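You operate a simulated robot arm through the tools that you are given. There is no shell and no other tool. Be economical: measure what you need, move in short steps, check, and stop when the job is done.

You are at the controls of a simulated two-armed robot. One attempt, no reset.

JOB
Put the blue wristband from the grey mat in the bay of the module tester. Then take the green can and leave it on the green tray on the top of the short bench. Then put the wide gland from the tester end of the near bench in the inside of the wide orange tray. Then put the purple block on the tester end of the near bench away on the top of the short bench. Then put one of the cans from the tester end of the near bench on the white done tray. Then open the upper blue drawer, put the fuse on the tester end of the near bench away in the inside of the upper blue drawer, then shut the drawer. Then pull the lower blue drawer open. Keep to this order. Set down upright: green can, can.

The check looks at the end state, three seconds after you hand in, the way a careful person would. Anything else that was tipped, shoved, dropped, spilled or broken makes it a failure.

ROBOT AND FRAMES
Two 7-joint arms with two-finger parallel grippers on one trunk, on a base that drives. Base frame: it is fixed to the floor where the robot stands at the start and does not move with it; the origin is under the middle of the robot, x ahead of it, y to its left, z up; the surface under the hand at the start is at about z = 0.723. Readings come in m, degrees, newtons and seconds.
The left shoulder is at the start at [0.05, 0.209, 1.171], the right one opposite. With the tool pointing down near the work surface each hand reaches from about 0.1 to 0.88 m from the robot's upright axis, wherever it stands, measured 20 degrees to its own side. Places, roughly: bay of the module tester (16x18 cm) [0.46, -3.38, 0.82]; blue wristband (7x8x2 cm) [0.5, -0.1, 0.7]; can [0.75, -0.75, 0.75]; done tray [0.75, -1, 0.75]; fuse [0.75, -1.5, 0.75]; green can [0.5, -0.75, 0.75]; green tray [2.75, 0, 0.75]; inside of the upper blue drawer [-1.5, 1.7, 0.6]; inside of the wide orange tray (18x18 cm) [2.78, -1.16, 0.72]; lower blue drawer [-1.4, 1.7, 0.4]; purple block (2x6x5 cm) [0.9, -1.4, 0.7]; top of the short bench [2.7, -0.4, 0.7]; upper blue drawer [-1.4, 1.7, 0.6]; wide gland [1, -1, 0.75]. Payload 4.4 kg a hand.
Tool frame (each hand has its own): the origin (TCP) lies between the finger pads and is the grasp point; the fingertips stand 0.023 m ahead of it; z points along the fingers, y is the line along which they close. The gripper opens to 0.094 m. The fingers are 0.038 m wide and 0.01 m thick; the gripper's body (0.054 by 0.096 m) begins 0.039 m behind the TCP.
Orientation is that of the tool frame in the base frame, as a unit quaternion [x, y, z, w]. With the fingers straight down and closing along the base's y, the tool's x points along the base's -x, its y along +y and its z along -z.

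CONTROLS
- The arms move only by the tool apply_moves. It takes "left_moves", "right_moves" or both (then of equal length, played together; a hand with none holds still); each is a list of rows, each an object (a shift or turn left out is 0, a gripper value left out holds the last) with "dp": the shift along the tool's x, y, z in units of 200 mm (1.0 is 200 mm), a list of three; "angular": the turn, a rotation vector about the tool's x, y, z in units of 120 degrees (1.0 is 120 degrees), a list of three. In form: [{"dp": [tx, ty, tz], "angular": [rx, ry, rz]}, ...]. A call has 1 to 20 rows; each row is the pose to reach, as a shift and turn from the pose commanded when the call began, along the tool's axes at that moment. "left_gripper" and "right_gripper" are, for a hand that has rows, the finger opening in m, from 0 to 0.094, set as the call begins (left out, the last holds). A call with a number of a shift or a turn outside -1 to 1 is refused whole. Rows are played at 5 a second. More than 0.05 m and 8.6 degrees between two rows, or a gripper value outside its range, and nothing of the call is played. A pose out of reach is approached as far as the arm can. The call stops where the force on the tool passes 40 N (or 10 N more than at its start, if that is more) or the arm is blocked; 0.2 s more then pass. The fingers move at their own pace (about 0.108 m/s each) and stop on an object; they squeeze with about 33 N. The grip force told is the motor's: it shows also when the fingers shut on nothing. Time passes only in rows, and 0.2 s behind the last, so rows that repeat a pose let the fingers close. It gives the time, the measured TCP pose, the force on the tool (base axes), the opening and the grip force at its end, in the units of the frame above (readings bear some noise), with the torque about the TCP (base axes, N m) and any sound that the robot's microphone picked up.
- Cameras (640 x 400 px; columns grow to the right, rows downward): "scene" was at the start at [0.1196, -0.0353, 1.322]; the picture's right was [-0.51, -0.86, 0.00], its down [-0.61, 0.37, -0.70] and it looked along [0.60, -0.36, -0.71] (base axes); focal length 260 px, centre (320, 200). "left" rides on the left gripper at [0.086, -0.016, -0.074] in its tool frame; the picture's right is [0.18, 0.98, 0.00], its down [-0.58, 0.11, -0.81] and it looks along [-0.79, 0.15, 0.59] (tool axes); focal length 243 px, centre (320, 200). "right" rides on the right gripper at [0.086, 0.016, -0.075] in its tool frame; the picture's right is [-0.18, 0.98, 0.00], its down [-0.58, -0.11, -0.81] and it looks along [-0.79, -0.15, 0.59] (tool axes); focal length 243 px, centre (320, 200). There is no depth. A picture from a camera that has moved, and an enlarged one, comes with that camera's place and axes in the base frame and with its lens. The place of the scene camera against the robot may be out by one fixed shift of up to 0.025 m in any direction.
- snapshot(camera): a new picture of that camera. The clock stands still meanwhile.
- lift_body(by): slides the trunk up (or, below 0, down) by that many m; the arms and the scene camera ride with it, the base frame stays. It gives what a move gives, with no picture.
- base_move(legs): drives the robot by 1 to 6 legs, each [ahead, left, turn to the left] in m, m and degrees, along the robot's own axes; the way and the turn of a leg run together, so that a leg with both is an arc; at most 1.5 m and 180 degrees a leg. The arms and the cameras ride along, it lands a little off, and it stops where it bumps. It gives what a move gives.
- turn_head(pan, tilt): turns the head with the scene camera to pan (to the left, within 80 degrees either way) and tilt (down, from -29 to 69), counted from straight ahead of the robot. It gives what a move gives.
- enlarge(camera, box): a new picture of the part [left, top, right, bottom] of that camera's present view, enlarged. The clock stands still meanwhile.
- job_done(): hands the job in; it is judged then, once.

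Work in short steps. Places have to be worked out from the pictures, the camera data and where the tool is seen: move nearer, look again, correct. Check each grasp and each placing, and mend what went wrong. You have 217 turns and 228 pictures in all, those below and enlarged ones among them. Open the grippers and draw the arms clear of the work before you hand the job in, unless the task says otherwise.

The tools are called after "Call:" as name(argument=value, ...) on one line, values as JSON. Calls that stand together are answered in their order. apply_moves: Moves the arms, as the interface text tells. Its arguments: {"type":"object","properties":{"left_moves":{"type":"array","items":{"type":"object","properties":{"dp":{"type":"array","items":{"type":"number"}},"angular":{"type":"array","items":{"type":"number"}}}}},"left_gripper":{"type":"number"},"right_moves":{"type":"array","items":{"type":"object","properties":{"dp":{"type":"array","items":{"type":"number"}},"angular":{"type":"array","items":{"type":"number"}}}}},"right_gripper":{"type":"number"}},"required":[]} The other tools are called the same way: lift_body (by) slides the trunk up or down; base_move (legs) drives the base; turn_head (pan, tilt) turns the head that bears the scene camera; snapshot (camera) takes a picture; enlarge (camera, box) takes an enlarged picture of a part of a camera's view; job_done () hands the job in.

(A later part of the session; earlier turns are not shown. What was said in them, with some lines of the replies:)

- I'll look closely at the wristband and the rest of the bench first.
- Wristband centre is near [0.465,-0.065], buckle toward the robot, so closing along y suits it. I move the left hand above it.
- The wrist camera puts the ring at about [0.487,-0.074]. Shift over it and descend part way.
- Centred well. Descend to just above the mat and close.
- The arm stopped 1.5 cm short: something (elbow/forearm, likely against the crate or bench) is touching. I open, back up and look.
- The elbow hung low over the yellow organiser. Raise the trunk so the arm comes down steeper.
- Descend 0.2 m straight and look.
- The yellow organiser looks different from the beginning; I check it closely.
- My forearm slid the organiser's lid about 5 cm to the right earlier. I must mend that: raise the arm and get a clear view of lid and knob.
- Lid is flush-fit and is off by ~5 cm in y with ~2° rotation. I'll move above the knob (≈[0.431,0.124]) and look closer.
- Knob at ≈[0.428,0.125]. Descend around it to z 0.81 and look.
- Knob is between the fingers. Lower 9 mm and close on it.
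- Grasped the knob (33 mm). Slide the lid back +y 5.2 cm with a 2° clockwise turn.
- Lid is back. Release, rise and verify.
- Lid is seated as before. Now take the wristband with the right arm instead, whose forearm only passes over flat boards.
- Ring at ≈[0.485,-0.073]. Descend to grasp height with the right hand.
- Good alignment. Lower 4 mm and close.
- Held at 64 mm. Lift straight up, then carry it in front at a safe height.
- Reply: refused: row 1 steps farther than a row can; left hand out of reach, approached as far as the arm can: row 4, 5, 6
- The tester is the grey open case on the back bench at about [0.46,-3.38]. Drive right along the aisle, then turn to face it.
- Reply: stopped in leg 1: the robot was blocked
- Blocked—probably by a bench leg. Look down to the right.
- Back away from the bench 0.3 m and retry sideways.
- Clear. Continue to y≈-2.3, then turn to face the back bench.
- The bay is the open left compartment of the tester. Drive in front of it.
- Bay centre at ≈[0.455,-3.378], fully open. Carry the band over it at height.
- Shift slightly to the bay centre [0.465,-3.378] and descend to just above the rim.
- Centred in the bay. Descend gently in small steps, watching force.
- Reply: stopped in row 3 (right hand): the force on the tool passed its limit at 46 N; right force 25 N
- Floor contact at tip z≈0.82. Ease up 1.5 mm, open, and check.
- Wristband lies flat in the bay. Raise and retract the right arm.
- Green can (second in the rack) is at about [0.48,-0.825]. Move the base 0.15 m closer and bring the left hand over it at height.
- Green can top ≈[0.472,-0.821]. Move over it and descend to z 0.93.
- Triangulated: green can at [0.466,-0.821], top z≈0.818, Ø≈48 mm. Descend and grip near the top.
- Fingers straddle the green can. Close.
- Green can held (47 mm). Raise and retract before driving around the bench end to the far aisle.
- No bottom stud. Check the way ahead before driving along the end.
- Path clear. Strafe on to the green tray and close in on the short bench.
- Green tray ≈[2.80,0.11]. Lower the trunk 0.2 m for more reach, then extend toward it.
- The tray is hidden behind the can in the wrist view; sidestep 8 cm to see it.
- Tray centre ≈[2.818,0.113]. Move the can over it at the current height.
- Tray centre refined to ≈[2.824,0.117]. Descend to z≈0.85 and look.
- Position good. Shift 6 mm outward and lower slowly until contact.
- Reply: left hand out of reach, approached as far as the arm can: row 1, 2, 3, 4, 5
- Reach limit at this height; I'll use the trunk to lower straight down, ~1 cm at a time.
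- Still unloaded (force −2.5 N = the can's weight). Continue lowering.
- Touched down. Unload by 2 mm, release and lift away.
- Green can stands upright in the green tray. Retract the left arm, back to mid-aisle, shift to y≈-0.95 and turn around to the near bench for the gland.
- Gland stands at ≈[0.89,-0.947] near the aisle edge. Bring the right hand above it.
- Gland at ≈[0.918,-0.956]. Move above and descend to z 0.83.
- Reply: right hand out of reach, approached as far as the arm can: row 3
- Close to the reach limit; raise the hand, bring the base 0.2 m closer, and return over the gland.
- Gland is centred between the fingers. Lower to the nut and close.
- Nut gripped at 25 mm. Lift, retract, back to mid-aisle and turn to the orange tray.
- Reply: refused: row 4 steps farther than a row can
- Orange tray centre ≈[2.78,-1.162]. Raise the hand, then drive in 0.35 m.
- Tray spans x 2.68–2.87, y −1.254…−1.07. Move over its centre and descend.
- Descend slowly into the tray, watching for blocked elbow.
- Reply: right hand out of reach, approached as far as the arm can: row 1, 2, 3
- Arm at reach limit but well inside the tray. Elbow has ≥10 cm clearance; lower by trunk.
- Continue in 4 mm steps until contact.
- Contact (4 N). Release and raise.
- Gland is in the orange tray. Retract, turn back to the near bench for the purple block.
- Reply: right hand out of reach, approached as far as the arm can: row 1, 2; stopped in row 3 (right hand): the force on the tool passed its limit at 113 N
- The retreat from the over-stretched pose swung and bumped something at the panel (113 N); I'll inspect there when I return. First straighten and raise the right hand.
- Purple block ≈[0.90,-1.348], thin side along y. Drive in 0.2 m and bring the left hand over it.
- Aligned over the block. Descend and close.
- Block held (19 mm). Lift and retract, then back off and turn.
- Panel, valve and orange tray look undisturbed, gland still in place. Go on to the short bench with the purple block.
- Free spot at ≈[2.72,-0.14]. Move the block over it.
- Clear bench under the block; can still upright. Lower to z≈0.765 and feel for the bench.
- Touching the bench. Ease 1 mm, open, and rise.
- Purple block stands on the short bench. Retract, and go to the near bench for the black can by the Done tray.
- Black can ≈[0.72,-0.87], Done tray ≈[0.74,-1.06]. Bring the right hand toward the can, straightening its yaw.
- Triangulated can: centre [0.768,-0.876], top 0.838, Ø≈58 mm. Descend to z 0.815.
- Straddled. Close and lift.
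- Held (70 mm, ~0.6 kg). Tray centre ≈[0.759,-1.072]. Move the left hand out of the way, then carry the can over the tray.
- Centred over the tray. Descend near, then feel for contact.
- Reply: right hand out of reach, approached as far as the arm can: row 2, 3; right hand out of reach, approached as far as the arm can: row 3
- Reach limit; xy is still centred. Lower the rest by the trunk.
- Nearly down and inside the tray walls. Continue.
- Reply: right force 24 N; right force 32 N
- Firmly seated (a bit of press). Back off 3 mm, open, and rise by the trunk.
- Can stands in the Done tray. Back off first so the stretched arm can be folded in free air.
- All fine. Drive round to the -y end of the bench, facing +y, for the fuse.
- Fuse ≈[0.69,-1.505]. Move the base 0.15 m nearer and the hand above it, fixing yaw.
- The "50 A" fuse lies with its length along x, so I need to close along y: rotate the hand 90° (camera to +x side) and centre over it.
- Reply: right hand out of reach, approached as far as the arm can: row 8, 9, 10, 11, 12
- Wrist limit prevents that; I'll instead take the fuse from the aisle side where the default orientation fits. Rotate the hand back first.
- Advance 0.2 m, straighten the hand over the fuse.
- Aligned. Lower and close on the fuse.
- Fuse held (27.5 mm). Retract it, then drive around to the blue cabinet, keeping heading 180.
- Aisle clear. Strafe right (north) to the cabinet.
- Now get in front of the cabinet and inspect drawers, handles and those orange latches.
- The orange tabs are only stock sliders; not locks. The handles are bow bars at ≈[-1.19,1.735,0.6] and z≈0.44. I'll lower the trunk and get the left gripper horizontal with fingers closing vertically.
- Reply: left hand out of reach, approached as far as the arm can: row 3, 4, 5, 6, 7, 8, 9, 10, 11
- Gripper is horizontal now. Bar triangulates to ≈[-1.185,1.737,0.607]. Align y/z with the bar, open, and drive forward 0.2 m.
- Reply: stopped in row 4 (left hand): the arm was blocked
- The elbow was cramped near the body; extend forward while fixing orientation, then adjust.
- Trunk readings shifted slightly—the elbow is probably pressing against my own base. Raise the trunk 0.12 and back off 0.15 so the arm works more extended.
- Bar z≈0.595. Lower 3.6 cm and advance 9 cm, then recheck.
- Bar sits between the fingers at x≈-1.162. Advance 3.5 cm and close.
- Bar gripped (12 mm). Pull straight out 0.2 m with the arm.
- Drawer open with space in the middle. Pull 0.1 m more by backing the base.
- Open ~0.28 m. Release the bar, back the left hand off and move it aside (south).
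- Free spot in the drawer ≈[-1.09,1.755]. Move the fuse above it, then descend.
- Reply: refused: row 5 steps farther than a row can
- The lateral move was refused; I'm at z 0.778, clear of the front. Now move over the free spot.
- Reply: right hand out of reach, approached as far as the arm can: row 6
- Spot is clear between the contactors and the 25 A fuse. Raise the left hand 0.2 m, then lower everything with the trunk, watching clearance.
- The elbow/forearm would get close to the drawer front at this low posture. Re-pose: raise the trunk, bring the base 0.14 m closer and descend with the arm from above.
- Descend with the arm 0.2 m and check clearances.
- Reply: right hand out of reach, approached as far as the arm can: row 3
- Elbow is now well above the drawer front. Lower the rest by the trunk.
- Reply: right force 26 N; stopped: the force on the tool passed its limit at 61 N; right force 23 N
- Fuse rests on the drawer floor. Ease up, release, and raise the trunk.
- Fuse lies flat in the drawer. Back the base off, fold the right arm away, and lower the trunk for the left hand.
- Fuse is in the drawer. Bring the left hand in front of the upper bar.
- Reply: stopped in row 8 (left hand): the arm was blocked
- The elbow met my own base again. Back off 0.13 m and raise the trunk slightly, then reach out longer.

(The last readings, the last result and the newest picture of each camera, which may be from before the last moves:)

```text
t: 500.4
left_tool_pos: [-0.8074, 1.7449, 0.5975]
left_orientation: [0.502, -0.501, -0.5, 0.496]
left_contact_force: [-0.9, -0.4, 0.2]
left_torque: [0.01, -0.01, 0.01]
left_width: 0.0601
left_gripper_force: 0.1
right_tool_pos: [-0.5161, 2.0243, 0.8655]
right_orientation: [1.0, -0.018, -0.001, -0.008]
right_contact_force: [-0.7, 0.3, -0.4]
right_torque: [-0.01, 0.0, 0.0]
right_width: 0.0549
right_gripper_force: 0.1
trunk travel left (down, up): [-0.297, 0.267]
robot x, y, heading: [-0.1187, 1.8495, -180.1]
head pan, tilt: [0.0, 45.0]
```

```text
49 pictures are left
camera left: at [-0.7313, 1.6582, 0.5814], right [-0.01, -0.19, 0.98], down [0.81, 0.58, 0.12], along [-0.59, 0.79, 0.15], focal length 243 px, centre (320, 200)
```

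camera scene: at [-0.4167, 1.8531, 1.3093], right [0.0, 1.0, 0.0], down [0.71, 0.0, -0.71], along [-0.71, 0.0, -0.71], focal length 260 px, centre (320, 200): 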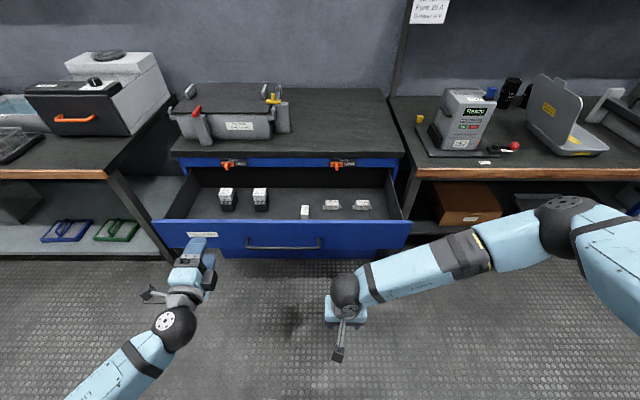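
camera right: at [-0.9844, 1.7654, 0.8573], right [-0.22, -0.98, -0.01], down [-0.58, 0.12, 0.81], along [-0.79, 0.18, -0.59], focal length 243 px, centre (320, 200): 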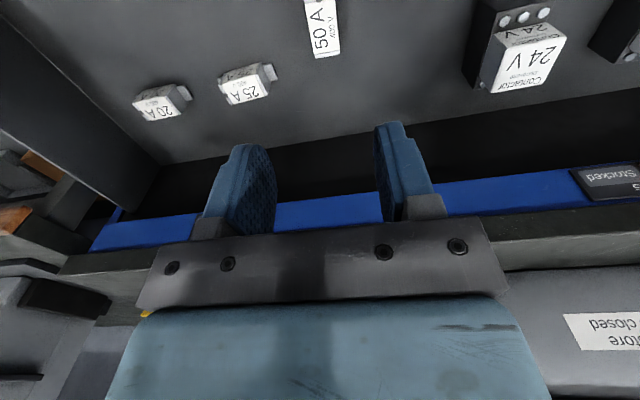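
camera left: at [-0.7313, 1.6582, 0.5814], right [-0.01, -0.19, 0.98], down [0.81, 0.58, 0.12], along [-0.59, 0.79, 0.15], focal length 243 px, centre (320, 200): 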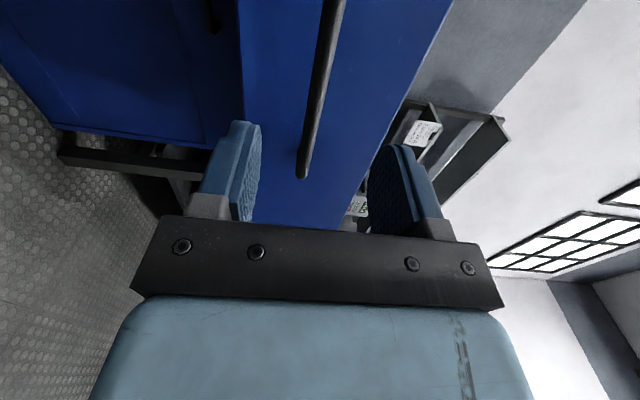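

Bar is lined up. Advance 7.8 cm and grip.

Call:
apply_moves(left_moves=[{"dp": [0, 0, 0.15]}, {"dp": [0, 0, 0.3]}, {"dp": [0, 0, 0.39]}])

Call:
apply_moves(left_moves=[{"dp": [0, 0, 0]}, {"dp": [0, 0, 0]}, {"dp": [0, 0, 0]}, {"dp": [0, 0, 0]}], left_gripper=0.0)

Call:
base_move(legs=[[0.26, 0, 0]])

Call:
snapshot(camera="scene")

```text
t: 501.2
left_tool_pos: [-0.8587, 1.7328, 0.6116]
left_orientation: [0.502, -0.501, -0.5, 0.497]
left_contact_force: [-0.2, -0.4, 0.1]
left_torque: [-0.02, 0.0, 0.02]
left_width: 0.06
left_gripper_force: 0.1
left hand out of reach, approached as far as the arm can: row 2, 3
right_tool_pos: [-0.5146, 2.023, 0.8664]
right_orientation: [1.0, -0.017, -0.002, -0.007]
right_contact_force: [-0.5, 0.6, 0.0]
right_torque: [-0.03, 0.0, -0.03]
right_width: 0.055
right_gripper_force: 0.1
trunk travel left (down, up): [-0.297, 0.267]
robot x, y, heading: [-0.1214, 1.8504, -180.0]
head pan, tilt: [0.0, 45.0]
```

```text
t: 502.2
left_tool_pos: [-0.8572, 1.7324, 0.6114]
left_orientation: [-0.502, 0.502, 0.5, -0.496]
left_contact_force: [-0.2, 0.9, 0.5]
left_torque: [-0.01, 0.05, -0.03]
left_width: 0.0001
left_gripper_force: 33.3
right_tool_pos: [-0.5152, 2.0236, 0.8665]
right_orientation: [1.0, -0.017, -0.001, -0.007]
right_contact_force: [1.0, 0.4, 0.0]
right_torque: [0.04, -0.03, 0.0]
right_width: 0.0552
right_gripper_force: 0.2
trunk travel left (down, up): [-0.297, 0.267]
robot x, y, heading: [-0.1203, 1.8457, -179.9]
head pan, tilt: [0.0, 45.0]
```

```text
t: 504.0
left_tool_pos: [-1.1118, 1.734, 0.6113]
left_orientation: [-0.501, 0.502, 0.501, -0.496]
left_contact_force: [2.3, -0.2, 5.8]
left_torque: [-0.09, 0.01, 0.02]
left_width: 0.0
left_gripper_force: 32.5
right_tool_pos: [-0.7681, 2.0245, 0.8664]
right_orientation: [1.0, -0.018, -0.002, -0.007]
right_contact_force: [-0.7, 0.3, 0.5]
right_torque: [0.04, -0.01, -0.01]
right_width: 0.055
right_gripper_force: 0.0
trunk travel left (down, up): [-0.297, 0.267]
robot x, y, heading: [-0.3744, 1.8484, -180.1]
head pan, tilt: [0.0, 45.0]
```

```text
48 pictures are left
camera scene: at [-0.538, 1.8543, 1.3693], right [0.0, 1.0, 0.0], down [0.71, 0.0, -0.71], along [-0.71, 0.0, -0.71], focal length 260 px, centre (320, 200)
```

scene: 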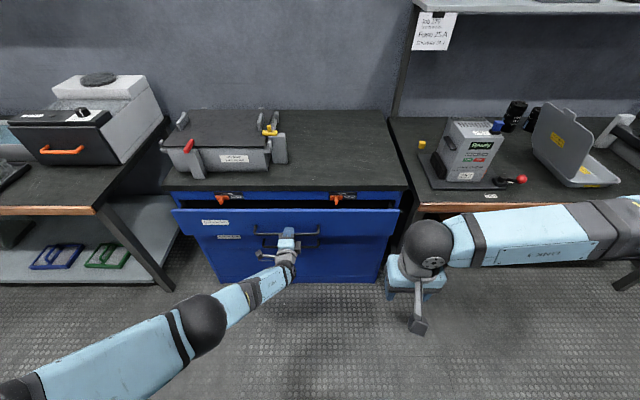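

The grip missed but the closed fingertips pushed the drawer almost shut. Keep pushing gently.

Call:
base_move(legs=[[0.06, 0, 0]])

Call:
snapshot(camera="left")

Call:
enlarge(camera="scene", box=[150, 160, 430, 300])

```text
t: 505.0
left_tool_pos: [-1.1697, 1.7341, 0.6142]
left_orientation: [-0.5, 0.501, 0.502, -0.497]
left_contact_force: [0.7, -0.6, 25.2]
left_torque: [-0.19, -0.17, -0.01]
left_width: 0.0
left_gripper_force: 33.5
right_tool_pos: [-0.8249, 2.0238, 0.8677]
right_orientation: [1.0, -0.018, -0.004, -0.007]
right_contact_force: [0.1, 0.5, 0.5]
right_torque: [0.03, 0.05, 0.0]
right_width: 0.055
right_gripper_force: 0.3
trunk travel left (down, up): [-0.297, 0.267]
robot x, y, heading: [-0.4256, 1.8451, -180.2]
head pan, tilt: [0.0, 45.0]
```

```text
47 pictures are left
camera left: at [-1.0949, 1.6474, 0.598], right [0.0, -0.19, 0.98], down [0.81, 0.58, 0.11], along [-0.59, 0.8, 0.15], focal length 243 px, centre (320, 200)
```

left: 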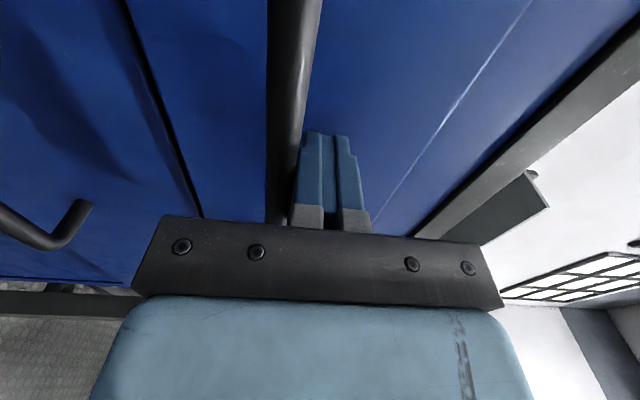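

```text
2.29 times, centred on (290, 230) of scene
camera zoom: at [-0.594, 1.8547, 1.3699], right [0.0, 1.0, 0.0], down [0.71, 0.0, -0.71], along [-0.71, 0.0, -0.71], focal length 595 px, centre (389, 131)
```

zoom: 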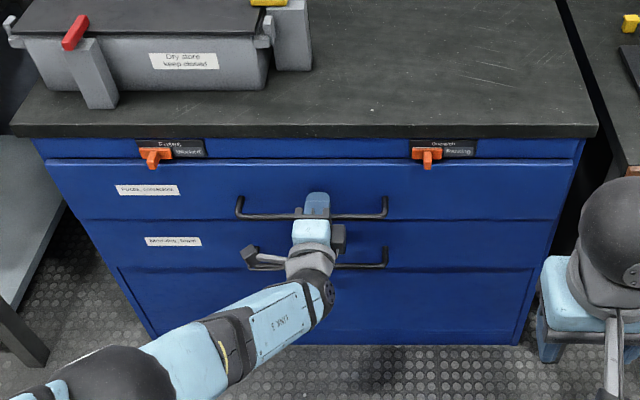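

Call:
base_move(legs=[[0.02, 0, 0]])

Call:
enlarge(camera="scene", box=[160, 180, 300, 260])

Call:
snapshot(camera="left")

```text
t: 505.9
left_tool_pos: [-1.1878, 1.7341, 0.615]
left_orientation: [-0.498, 0.498, 0.504, -0.5]
left_contact_force: [11.5, -0.9, 11.6]
left_torque: [-0.22, -0.37, 0.27]
left_width: 0.0
left_gripper_force: 33.4
right_tool_pos: [-0.8442, 2.0242, 0.8673]
right_orientation: [1.0, -0.017, -0.002, -0.007]
right_contact_force: [0.5, -0.2, 0.0]
right_torque: [-0.01, 0.0, -0.03]
right_width: 0.0552
right_gripper_force: 0.0
trunk travel left (down, up): [-0.297, 0.267]
robot x, y, heading: [-0.4491, 1.8467, -179.9]
head pan, tilt: [0.0, 45.0]
stopped in leg 1: the force on the tool passed its limit at 126 N (the readings are from after the stop); the commanded pose is now the measured one
```

```text
4.57 times, centred on (230, 220) of scene
camera zoom: at [-0.6123, 1.8539, 1.3695], right [0.0, 1.0, 0.0], down [0.71, 0.0, -0.71], along [-0.71, 0.0, -0.71], focal length 1190 px, centre (731, 109)
```

zoom: 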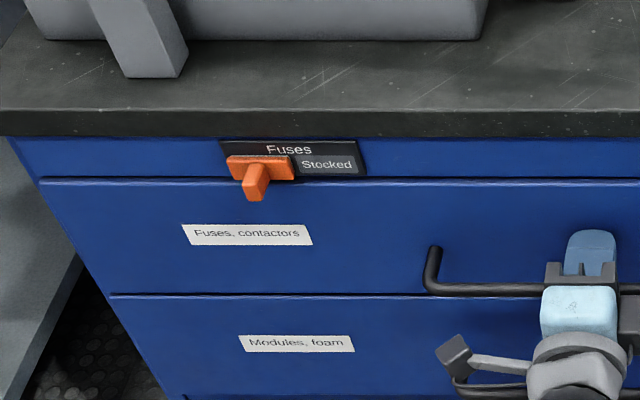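

```text
44 pictures are left
camera left: at [-1.1112, 1.6478, 0.5975], right [0.01, -0.19, 0.98], down [0.81, 0.58, 0.11], along [-0.59, 0.79, 0.16], focal length 243 px, centre (320, 200)
```

left: 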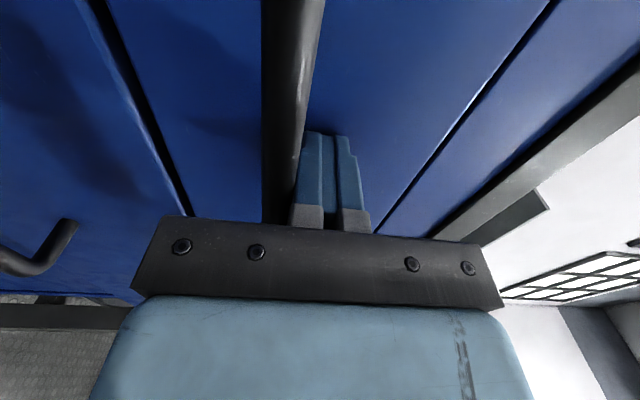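

The upper drawer is fully shut (hard stop, flush seams). Now back off, lower to the lower bar (z≈0.45), and open the gripper.

Call:
base_move(legs=[[-0.12, 0, 0]])

Call:
lift_body(by=-0.16)

Call:
apply_moves(left_moves=[{"dp": [0, 0, 0]}, {"dp": [0, 0, 0]}], left_gripper=0.06)

Call:
snapshot(camera="left")

Call:
snapshot(camera="scene")

```text
t: 507.1
left_tool_pos: [-1.0675, 1.7332, 0.6156]
left_orientation: [-0.499, 0.498, 0.503, -0.5]
left_contact_force: [-2.1, 3.5, 11.3]
left_torque: [-0.17, -0.17, 0.01]
left_width: 0.0002
left_gripper_force: 33.0
right_tool_pos: [-0.7256, 2.0234, 0.8667]
right_orientation: [1.0, -0.017, -0.003, -0.007]
right_contact_force: [-0.3, 0.3, 0.1]
right_torque: [0.0, 0.01, -0.03]
right_width: 0.0551
right_gripper_force: 0.1
trunk travel left (down, up): [-0.297, 0.267]
robot x, y, heading: [-0.3302, 1.8442, -179.9]
head pan, tilt: [0.0, 45.0]
```

```text
t: 507.6
left_tool_pos: [-1.0751, 1.7337, 0.6166]
left_orientation: [-0.494, 0.492, 0.509, -0.504]
left_contact_force: [0.9, -2.4, 22.0]
left_torque: [-0.38, -0.38, 0.04]
left_width: 0.0
left_gripper_force: 32.9
right_tool_pos: [-0.7261, 2.0237, 0.8571]
right_orientation: [1.0, -0.017, -0.002, -0.007]
right_contact_force: [-0.5, -0.3, -0.7]
right_torque: [-0.01, -0.01, 0.0]
right_width: 0.0548
right_gripper_force: 0.1
trunk travel left (down, up): [-0.288, 0.276]
robot x, y, heading: [-0.3299, 1.849, -179.8]
head pan, tilt: [0.0, 45.0]
stopped: the force on the tool passed its limit at 51 N (the readings are from after the stop); the commanded pose is now the measured one
```

```text
t: 507.9
left_tool_pos: [-1.081, 1.7328, 0.6334]
left_orientation: [-0.487, 0.484, 0.516, -0.512]
left_contact_force: [-3.3, -10.4, 61.3]
left_torque: [-0.88, -0.87, -0.09]
left_width: 0.0329
left_gripper_force: 0.1
right_tool_pos: [-0.7235, 2.0218, 0.8605]
right_orientation: [1.0, -0.017, -0.006, -0.007]
right_contact_force: [-0.3, 0.4, 0.4]
right_torque: [0.0, 0.0, 0.0]
right_width: 0.055
right_gripper_force: 0.0
trunk travel left (down, up): [-0.288, 0.276]
robot x, y, heading: [-0.3328, 1.8453, -179.6]
head pan, tilt: [0.0, 45.0]
stopped in row 1 (left hand): the force on the tool passed its limit at 46 N (the readings are from after the stop); the commanded pose is now the measured one
```

```text
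43 pictures are left
camera left: at [-1.0061, 1.6477, 0.6118], right [0.06, -0.19, 0.98], down [0.81, 0.58, 0.07], along [-0.58, 0.79, 0.19], focal length 243 px, centre (320, 200)
```

left: 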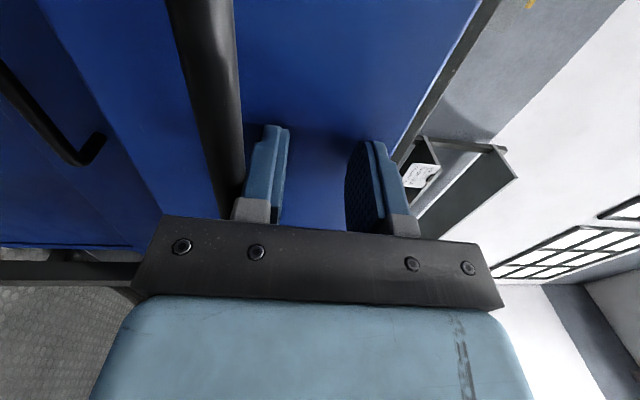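

```text
42 pictures are left
camera scene: at [-0.4878, 1.8539, 1.3624], right [-0.01, 1.0, 0.0], down [0.7, 0.0, -0.71], along [-0.71, 0.0, -0.7], focal length 260 px, centre (320, 200)
```

scene: 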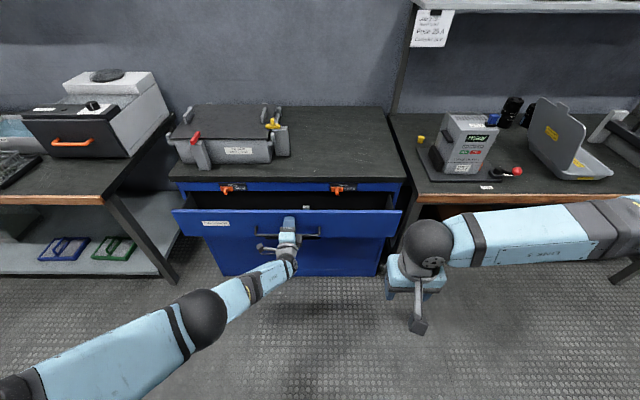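

Friction on the bar dragged the upper drawer out again. Lift the hand off the bar, then push the front face shut at a higher point.

Call:
lift_body(by=0.04)

Call:
apply_moves(left_moves=[{"dp": [0, 0, 0]}, {"dp": [0, 0, 0]}, {"dp": [0, 0, 0]}], left_gripper=0.0)

Call:
snapshot(camera="left")

```text
t: 508.8
left_tool_pos: [-1.075, 1.734, 0.6531]
left_orientation: [-0.495, 0.494, 0.507, -0.504]
left_contact_force: [0.6, 0.0, -1.5]
left_torque: [-0.03, 0.07, 0.02]
left_width: 0.061
left_gripper_force: 1.8
right_tool_pos: [-0.7276, 2.0232, 0.8964]
right_orientation: [1.0, -0.017, -0.001, -0.007]
right_contact_force: [-0.1, 0.6, -0.6]
right_torque: [-0.01, -0.02, 0.0]
right_width: 0.055
right_gripper_force: 0.1
trunk travel left (down, up): [-0.328, 0.236]
robot x, y, heading: [-0.3306, 1.8469, -179.9]
head pan, tilt: [0.0, 45.0]
```

```text
t: 509.6
left_tool_pos: [-1.0756, 1.7333, 0.6573]
left_orientation: [-0.494, 0.491, 0.509, -0.506]
left_contact_force: [0.2, -0.1, 0.9]
left_torque: [0.02, 0.03, 0.02]
left_width: 0.0
left_gripper_force: 32.6
right_tool_pos: [-0.7265, 2.0218, 0.8977]
right_orientation: [1.0, -0.016, -0.002, -0.007]
right_contact_force: [0.0, 0.3, 0.8]
right_torque: [0.03, 0.0, -0.01]
right_width: 0.055
right_gripper_force: 0.0
trunk travel left (down, up): [-0.328, 0.236]
robot x, y, heading: [-0.3342, 1.8469, -179.7]
head pan, tilt: [0.0, 45.0]
```

```text
41 pictures are left
camera left: at [-1.0015, 1.6475, 0.6372], right [0.03, -0.19, 0.98], down [0.81, 0.58, 0.09], along [-0.59, 0.79, 0.17], focal length 243 px, centre (320, 200)
```

left: 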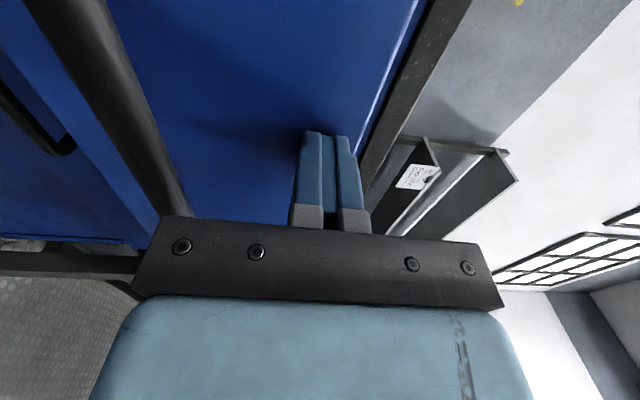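

Clear of the bar now. Push shut by driving forward until the hard stop.

Call:
base_move(legs=[[0.1, 0, 0], [0.03, 0, 0]])

Call:
base_move(legs=[[-0.12, 0, 0]])

Call:
snapshot(camera="scene")

```text
t: 511.1
left_tool_pos: [-1.1864, 1.7329, 0.6596]
left_orientation: [-0.491, 0.485, 0.513, -0.51]
left_contact_force: [27.2, -4.1, 25.3]
left_torque: [0.15, 0.34, -0.13]
left_width: 0.0001
left_gripper_force: 32.7
right_tool_pos: [-0.8401, 2.02, 0.8989]
right_orientation: [1.0, -0.016, -0.004, -0.007]
right_contact_force: [0.1, -0.5, 0.7]
right_torque: [0.02, 0.01, 0.01]
right_width: 0.0548
right_gripper_force: 0.1
trunk travel left (down, up): [-0.328, 0.236]
robot x, y, heading: [-0.448, 1.8469, -179.7]
head pan, tilt: [0.0, 45.0]
stopped in leg 2: the force on the tool passed its limit at 144 N (the readings are from after the stop); the commanded pose is now the measured one
```

```text
t: 512.4
left_tool_pos: [-1.0666, 1.7338, 0.6559]
left_orientation: [-0.493, 0.487, 0.51, -0.509]
left_contact_force: [0.2, 0.1, 0.6]
left_torque: [-0.02, 0.0, 0.04]
left_width: 0.0
left_gripper_force: 32.9
right_tool_pos: [-0.7224, 2.0227, 0.8968]
right_orientation: [1.0, -0.015, -0.002, -0.007]
right_contact_force: [0.1, 0.4, 0.2]
right_torque: [0.01, 0.04, 0.01]
right_width: 0.055
right_gripper_force: 0.1
trunk travel left (down, up): [-0.328, 0.236]
robot x, y, heading: [-0.3279, 1.8447, -179.8]
head pan, tilt: [0.0, 45.0]
```

```text
40 pictures are left
camera scene: at [-0.4901, 1.8533, 1.4003], right [-0.01, 1.0, 0.0], down [0.71, 0.0, -0.71], along [-0.71, 0.0, -0.71], focal length 260 px, centre (320, 200)
```

scene: 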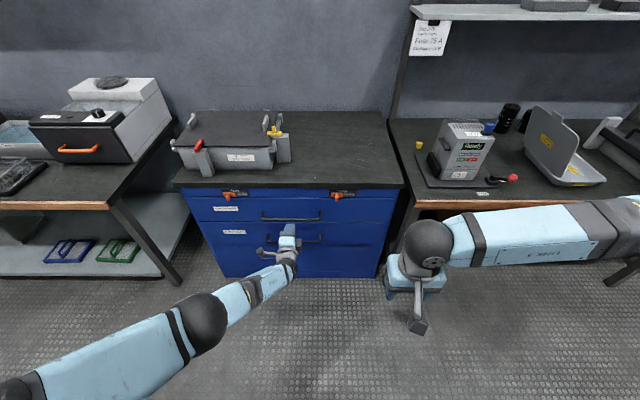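

Upper drawer shut and free. Lower the hand to the lower bar's height.

Call:
lift_body(by=-0.2)

Call:
apply_moves(left_moves=[{"dp": [0, 0, 0]}, {"dp": [0, 0, 0]}], left_gripper=0.06)

Call:
snapshot(camera="left")

Call:
snapshot(camera="scene")

```text
t: 514.6
left_tool_pos: [-1.0682, 1.7344, 0.4545]
left_orientation: [-0.493, 0.488, 0.51, -0.509]
left_contact_force: [-0.2, 0.6, -0.5]
left_torque: [-0.01, -0.01, 0.01]
left_width: 0.0
left_gripper_force: 33.1
right_tool_pos: [-0.7216, 2.0214, 0.6975]
right_orientation: [1.0, -0.017, -0.001, -0.007]
right_contact_force: [0.1, 0.1, 0.4]
right_torque: [-0.02, 0.01, -0.02]
right_width: 0.0552
right_gripper_force: 0.0
trunk travel left (down, up): [-0.128, 0.436]
robot x, y, heading: [-0.328, 1.8489, -179.7]
head pan, tilt: [0.0, 45.0]
```

```text
t: 515.2
left_tool_pos: [-1.0676, 1.7334, 0.4563]
left_orientation: [-0.493, 0.488, 0.51, -0.508]
left_contact_force: [-0.1, 0.1, 0.0]
left_torque: [0.03, 0.02, 0.02]
left_width: 0.0599
left_gripper_force: 0.1
right_tool_pos: [-0.7228, 2.0207, 0.6967]
right_orientation: [1.0, -0.016, -0.001, -0.007]
right_contact_force: [-0.9, -0.2, -0.3]
right_torque: [0.03, 0.01, -0.04]
right_width: 0.0549
right_gripper_force: 0.0
trunk travel left (down, up): [-0.128, 0.436]
robot x, y, heading: [-0.3233, 1.8465, -179.6]
head pan, tilt: [0.0, 45.0]
```

```text
39 pictures are left
camera left: at [-0.9926, 1.6473, 0.4349], right [0.04, -0.19, 0.98], down [0.81, 0.58, 0.08], along [-0.59, 0.79, 0.18], focal length 243 px, centre (320, 200)
```

left: 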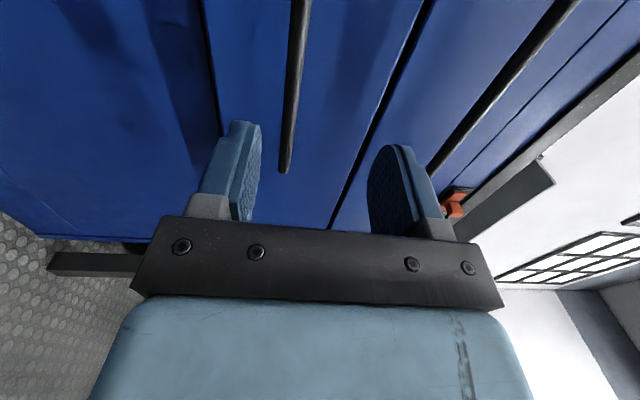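

```text
38 pictures are left
camera scene: at [-0.491, 1.8533, 1.2002], right [-0.01, 1.0, 0.0], down [0.71, 0.0, -0.71], along [-0.71, 0.0, -0.71], focal length 260 px, centre (320, 200)
```

scene: 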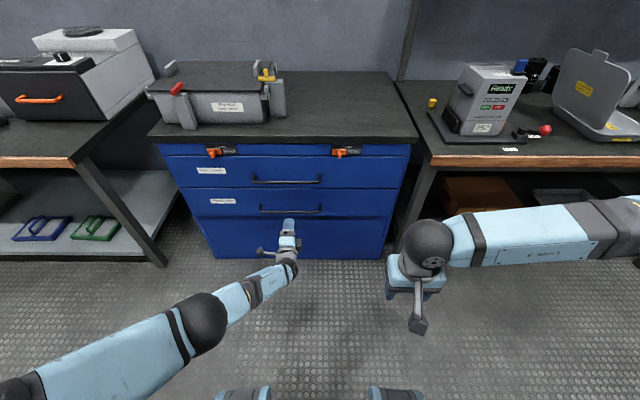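

Lower bar at z≈0.441. Lower 1.5 cm, advance 9.5 cm, and grip.

Call:
lift_body(by=-0.015)

Call:
base_move(legs=[[0.093, 0, 0]])

Call:
snapshot(camera="left")

```text
t: 515.8
left_tool_pos: [-1.0668, 1.7342, 0.4409]
left_orientation: [-0.492, 0.488, 0.51, -0.509]
left_contact_force: [0.8, 0.2, 0.0]
left_torque: [0.01, 0.0, 0.0]
left_width: 0.06
left_gripper_force: 0.1
right_tool_pos: [-0.7223, 2.0224, 0.6832]
right_orientation: [1.0, -0.016, -0.001, -0.007]
right_contact_force: [0.8, 0.0, 0.0]
right_torque: [0.03, -0.02, -0.03]
right_width: 0.0548
right_gripper_force: 0.0
trunk travel left (down, up): [-0.113, 0.451]
robot x, y, heading: [-0.3273, 1.8477, -179.4]
head pan, tilt: [0.0, 45.0]
```

```text
t: 516.9
left_tool_pos: [-1.1623, 1.7337, 0.4392]
left_orientation: [-0.493, 0.489, 0.51, -0.508]
left_contact_force: [-0.5, -0.4, 0.4]
left_torque: [0.0, -0.01, 0.01]
left_width: 0.0599
left_gripper_force: 0.0
right_tool_pos: [-0.8173, 2.0213, 0.6819]
right_orientation: [1.0, -0.016, -0.001, -0.007]
right_contact_force: [0.2, -0.6, -0.2]
right_torque: [0.0, 0.0, -0.03]
right_width: 0.0552
right_gripper_force: 0.1
trunk travel left (down, up): [-0.113, 0.451]
robot x, y, heading: [-0.4187, 1.8485, -179.8]
head pan, tilt: [0.0, 45.0]
```

```text
37 pictures are left
camera left: at [-1.0871, 1.6467, 0.4194], right [0.04, -0.19, 0.98], down [0.81, 0.58, 0.08], along [-0.59, 0.79, 0.18], focal length 243 px, centre (320, 200)
```

left: 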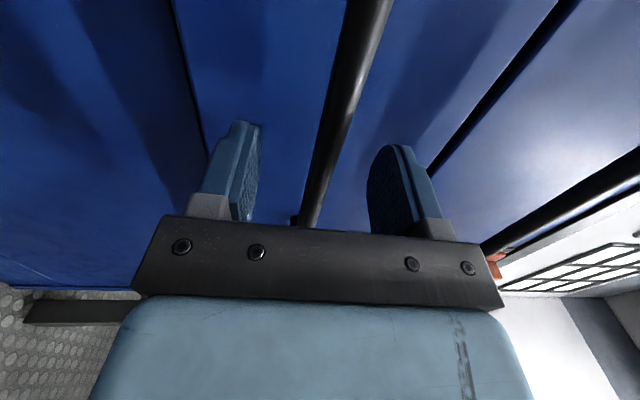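

Bar is between the fingers. Close and pull out with the base.

Call:
apply_moves(left_moves=[{"dp": [0, 0, 0]}, {"dp": [0, 0, 0]}, {"dp": [0, 0, 0]}, {"dp": [0, 0, 0]}], left_gripper=0.0)

Call:
base_move(legs=[[-0.25, 0, 0]])

Call:
snapshot(camera="scene")

```text
t: 517.9
left_tool_pos: [-1.1612, 1.7329, 0.44]
left_orientation: [-0.492, 0.489, 0.51, -0.509]
left_contact_force: [1.4, -0.2, 2.0]
left_torque: [-1.32, 0.0, -0.08]
left_width: 0.0119
left_gripper_force: 45.1
right_tool_pos: [-0.817, 2.0203, 0.6831]
right_orientation: [1.0, -0.016, -0.001, -0.007]
right_contact_force: [0.5, -1.1, -0.3]
right_torque: [-0.05, 0.0, -0.02]
right_width: 0.0549
right_gripper_force: 0.0
trunk travel left (down, up): [-0.113, 0.451]
robot x, y, heading: [-0.423, 1.8426, -179.7]
head pan, tilt: [0.0, 45.0]
```

```text
t: 520.1
left_tool_pos: [-0.9123, 1.7319, 0.4395]
left_orientation: [-0.491, 0.489, 0.51, -0.51]
left_contact_force: [0.6, 0.6, 1.3]
left_torque: [-0.38, 0.02, 0.3]
left_width: 0.0116
left_gripper_force: 45.4
right_tool_pos: [-0.5642, 2.0246, 0.6829]
right_orientation: [1.0, -0.02, -0.001, -0.007]
right_contact_force: [-0.9, 0.0, -0.2]
right_torque: [0.04, 0.04, 0.01]
right_width: 0.0552
right_gripper_force: 0.1
trunk travel left (down, up): [-0.113, 0.451]
robot x, y, heading: [-0.1662, 1.8481, 179.7]
head pan, tilt: [0.0, 45.0]
stopped in leg 1: the force on the tool passed its limit at 41 N (the readings are from after the stop); the commanded pose is now the measured one
```

```text
36 pictures are left
camera scene: at [-0.3334, 1.8541, 1.1852], right [0.0, 1.0, 0.0], down [0.71, 0.0, -0.71], along [-0.71, 0.0, -0.71], focal length 260 px, centre (320, 200)
```

scene: 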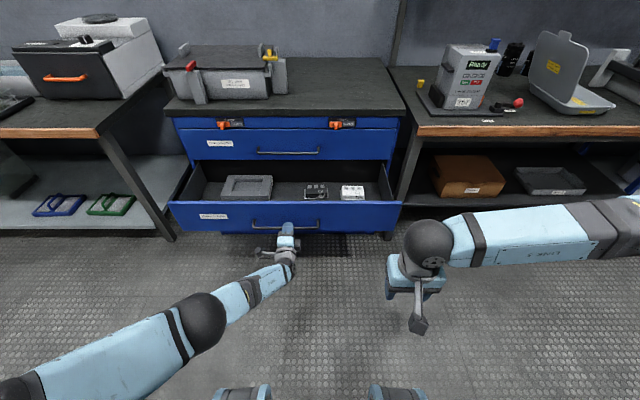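

Lower drawer is open ~0.25 m and the upper one stays shut. Open the gripper and back straight off.

Call:
apply_moves(left_moves=[{"dp": [0, 0, 0]}, {"dp": [0, 0, 0]}, {"dp": [0, 0, 0]}], left_gripper=0.06)

Call:
base_move(legs=[[-0.15, 0, 0]])

Call:
snapshot(camera="scene")

Call:
enlarge(camera="scene", box=[160, 100, 430, 260])

```text
t: 520.9
left_tool_pos: [-0.9129, 1.7316, 0.4405]
left_orientation: [0.492, -0.489, -0.509, 0.51]
left_contact_force: [-0.3, 0.7, -0.2]
left_torque: [0.0, 0.02, -0.02]
left_width: 0.0601
left_gripper_force: 0.1
right_tool_pos: [-0.5639, 2.0254, 0.6817]
right_orientation: [1.0, -0.02, -0.003, -0.007]
right_contact_force: [0.3, 0.1, 0.0]
right_torque: [0.03, 0.03, -0.01]
right_width: 0.0551
right_gripper_force: 0.0
trunk travel left (down, up): [-0.113, 0.451]
robot x, y, heading: [-0.1686, 1.846, 179.9]
head pan, tilt: [0.0, 45.0]
```

```text
t: 522.2
left_tool_pos: [-0.7642, 1.7317, 0.4406]
left_orientation: [0.49, -0.489, -0.51, 0.51]
left_contact_force: [0.0, 0.7, 0.5]
left_torque: [-0.02, -0.01, -0.03]
left_width: 0.0603
left_gripper_force: 0.1
right_tool_pos: [-0.4158, 2.0254, 0.6822]
right_orientation: [1.0, -0.02, -0.002, -0.006]
right_contact_force: [-0.2, 0.1, 0.2]
right_torque: [0.0, 0.0, 0.0]
right_width: 0.0549
right_gripper_force: 0.1
trunk travel left (down, up): [-0.113, 0.451]
robot x, y, heading: [-0.0193, 1.8467, 179.9]
head pan, tilt: [0.0, 45.0]
```

```text
35 pictures are left
camera scene: at [-0.1854, 1.8539, 1.1853], right [0.0, 1.0, 0.0], down [0.71, 0.0, -0.71], along [-0.71, 0.0, -0.71], focal length 260 px, centre (320, 200)
```

scene: 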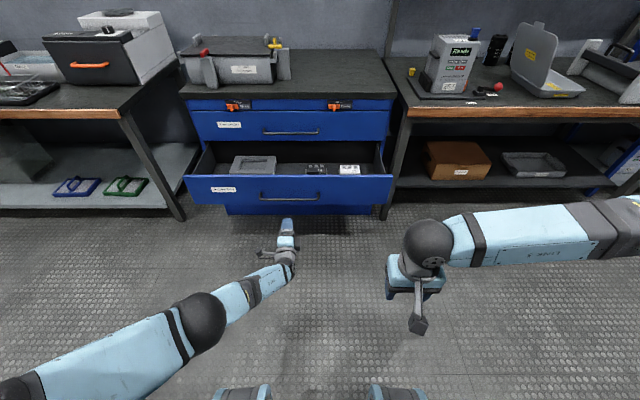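

```text
2.37 times, centred on (295, 180) of scene
camera zoom: at [-0.1854, 1.8539, 1.1853], right [0.0, 1.0, 0.0], down [0.71, 0.0, -0.71], along [-0.71, 0.0, -0.71], focal length 617 px, centre (379, 247)
```

zoom: 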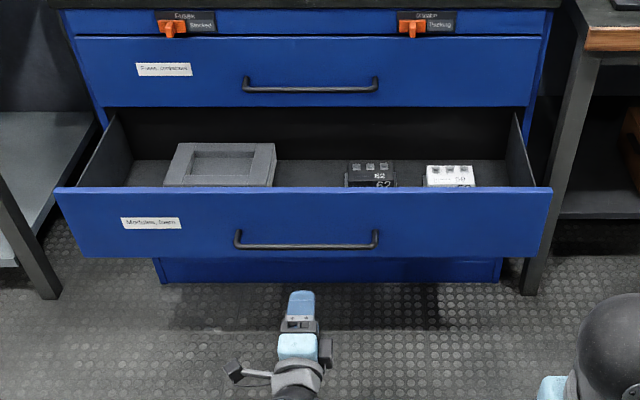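

Upper drawer shut, lower drawer open, both grippers open and clear. Earlier placings were each verified, so I hand in.

Call:
job_done()

```text
The job is handed in.
```

I did all seven steps in the order given and handed the job in. Both grippers are open and the arms are clear of the work.

- **Wristband:** it lies flat in the bay of the module tester.
- **Green can:** it stands upright in the green tray on the short bench.
- **Wide gland:** it stands in the wide orange tray.
- **Purple block:** it stands on the short bench.
- **Can:** a black can stands upright in the white done tray.
- **Fuse:** the 50 A fuse is in the upper blue drawer, which is shut.
- **Lower blue drawer:** it is open about 0.25 m.

Three things went wrong along the way:
- **Organiser lid:** early on my forearm slid the yellow organiser's lid about 5 cm. I put it back by its knob, and it looked seated as before.
- **Bump by the control panel:** after placing the gland, the arm swung and hit something near the panel beside the orange tray (113 N). I looked the area over afterwards and saw nothing moved, but I could not tell what it hit.
- **Upper drawer:** after I first shut it, my hand dragged it part-way open again. I pushed it to its stop a second time, and it looked flush in the last picture.
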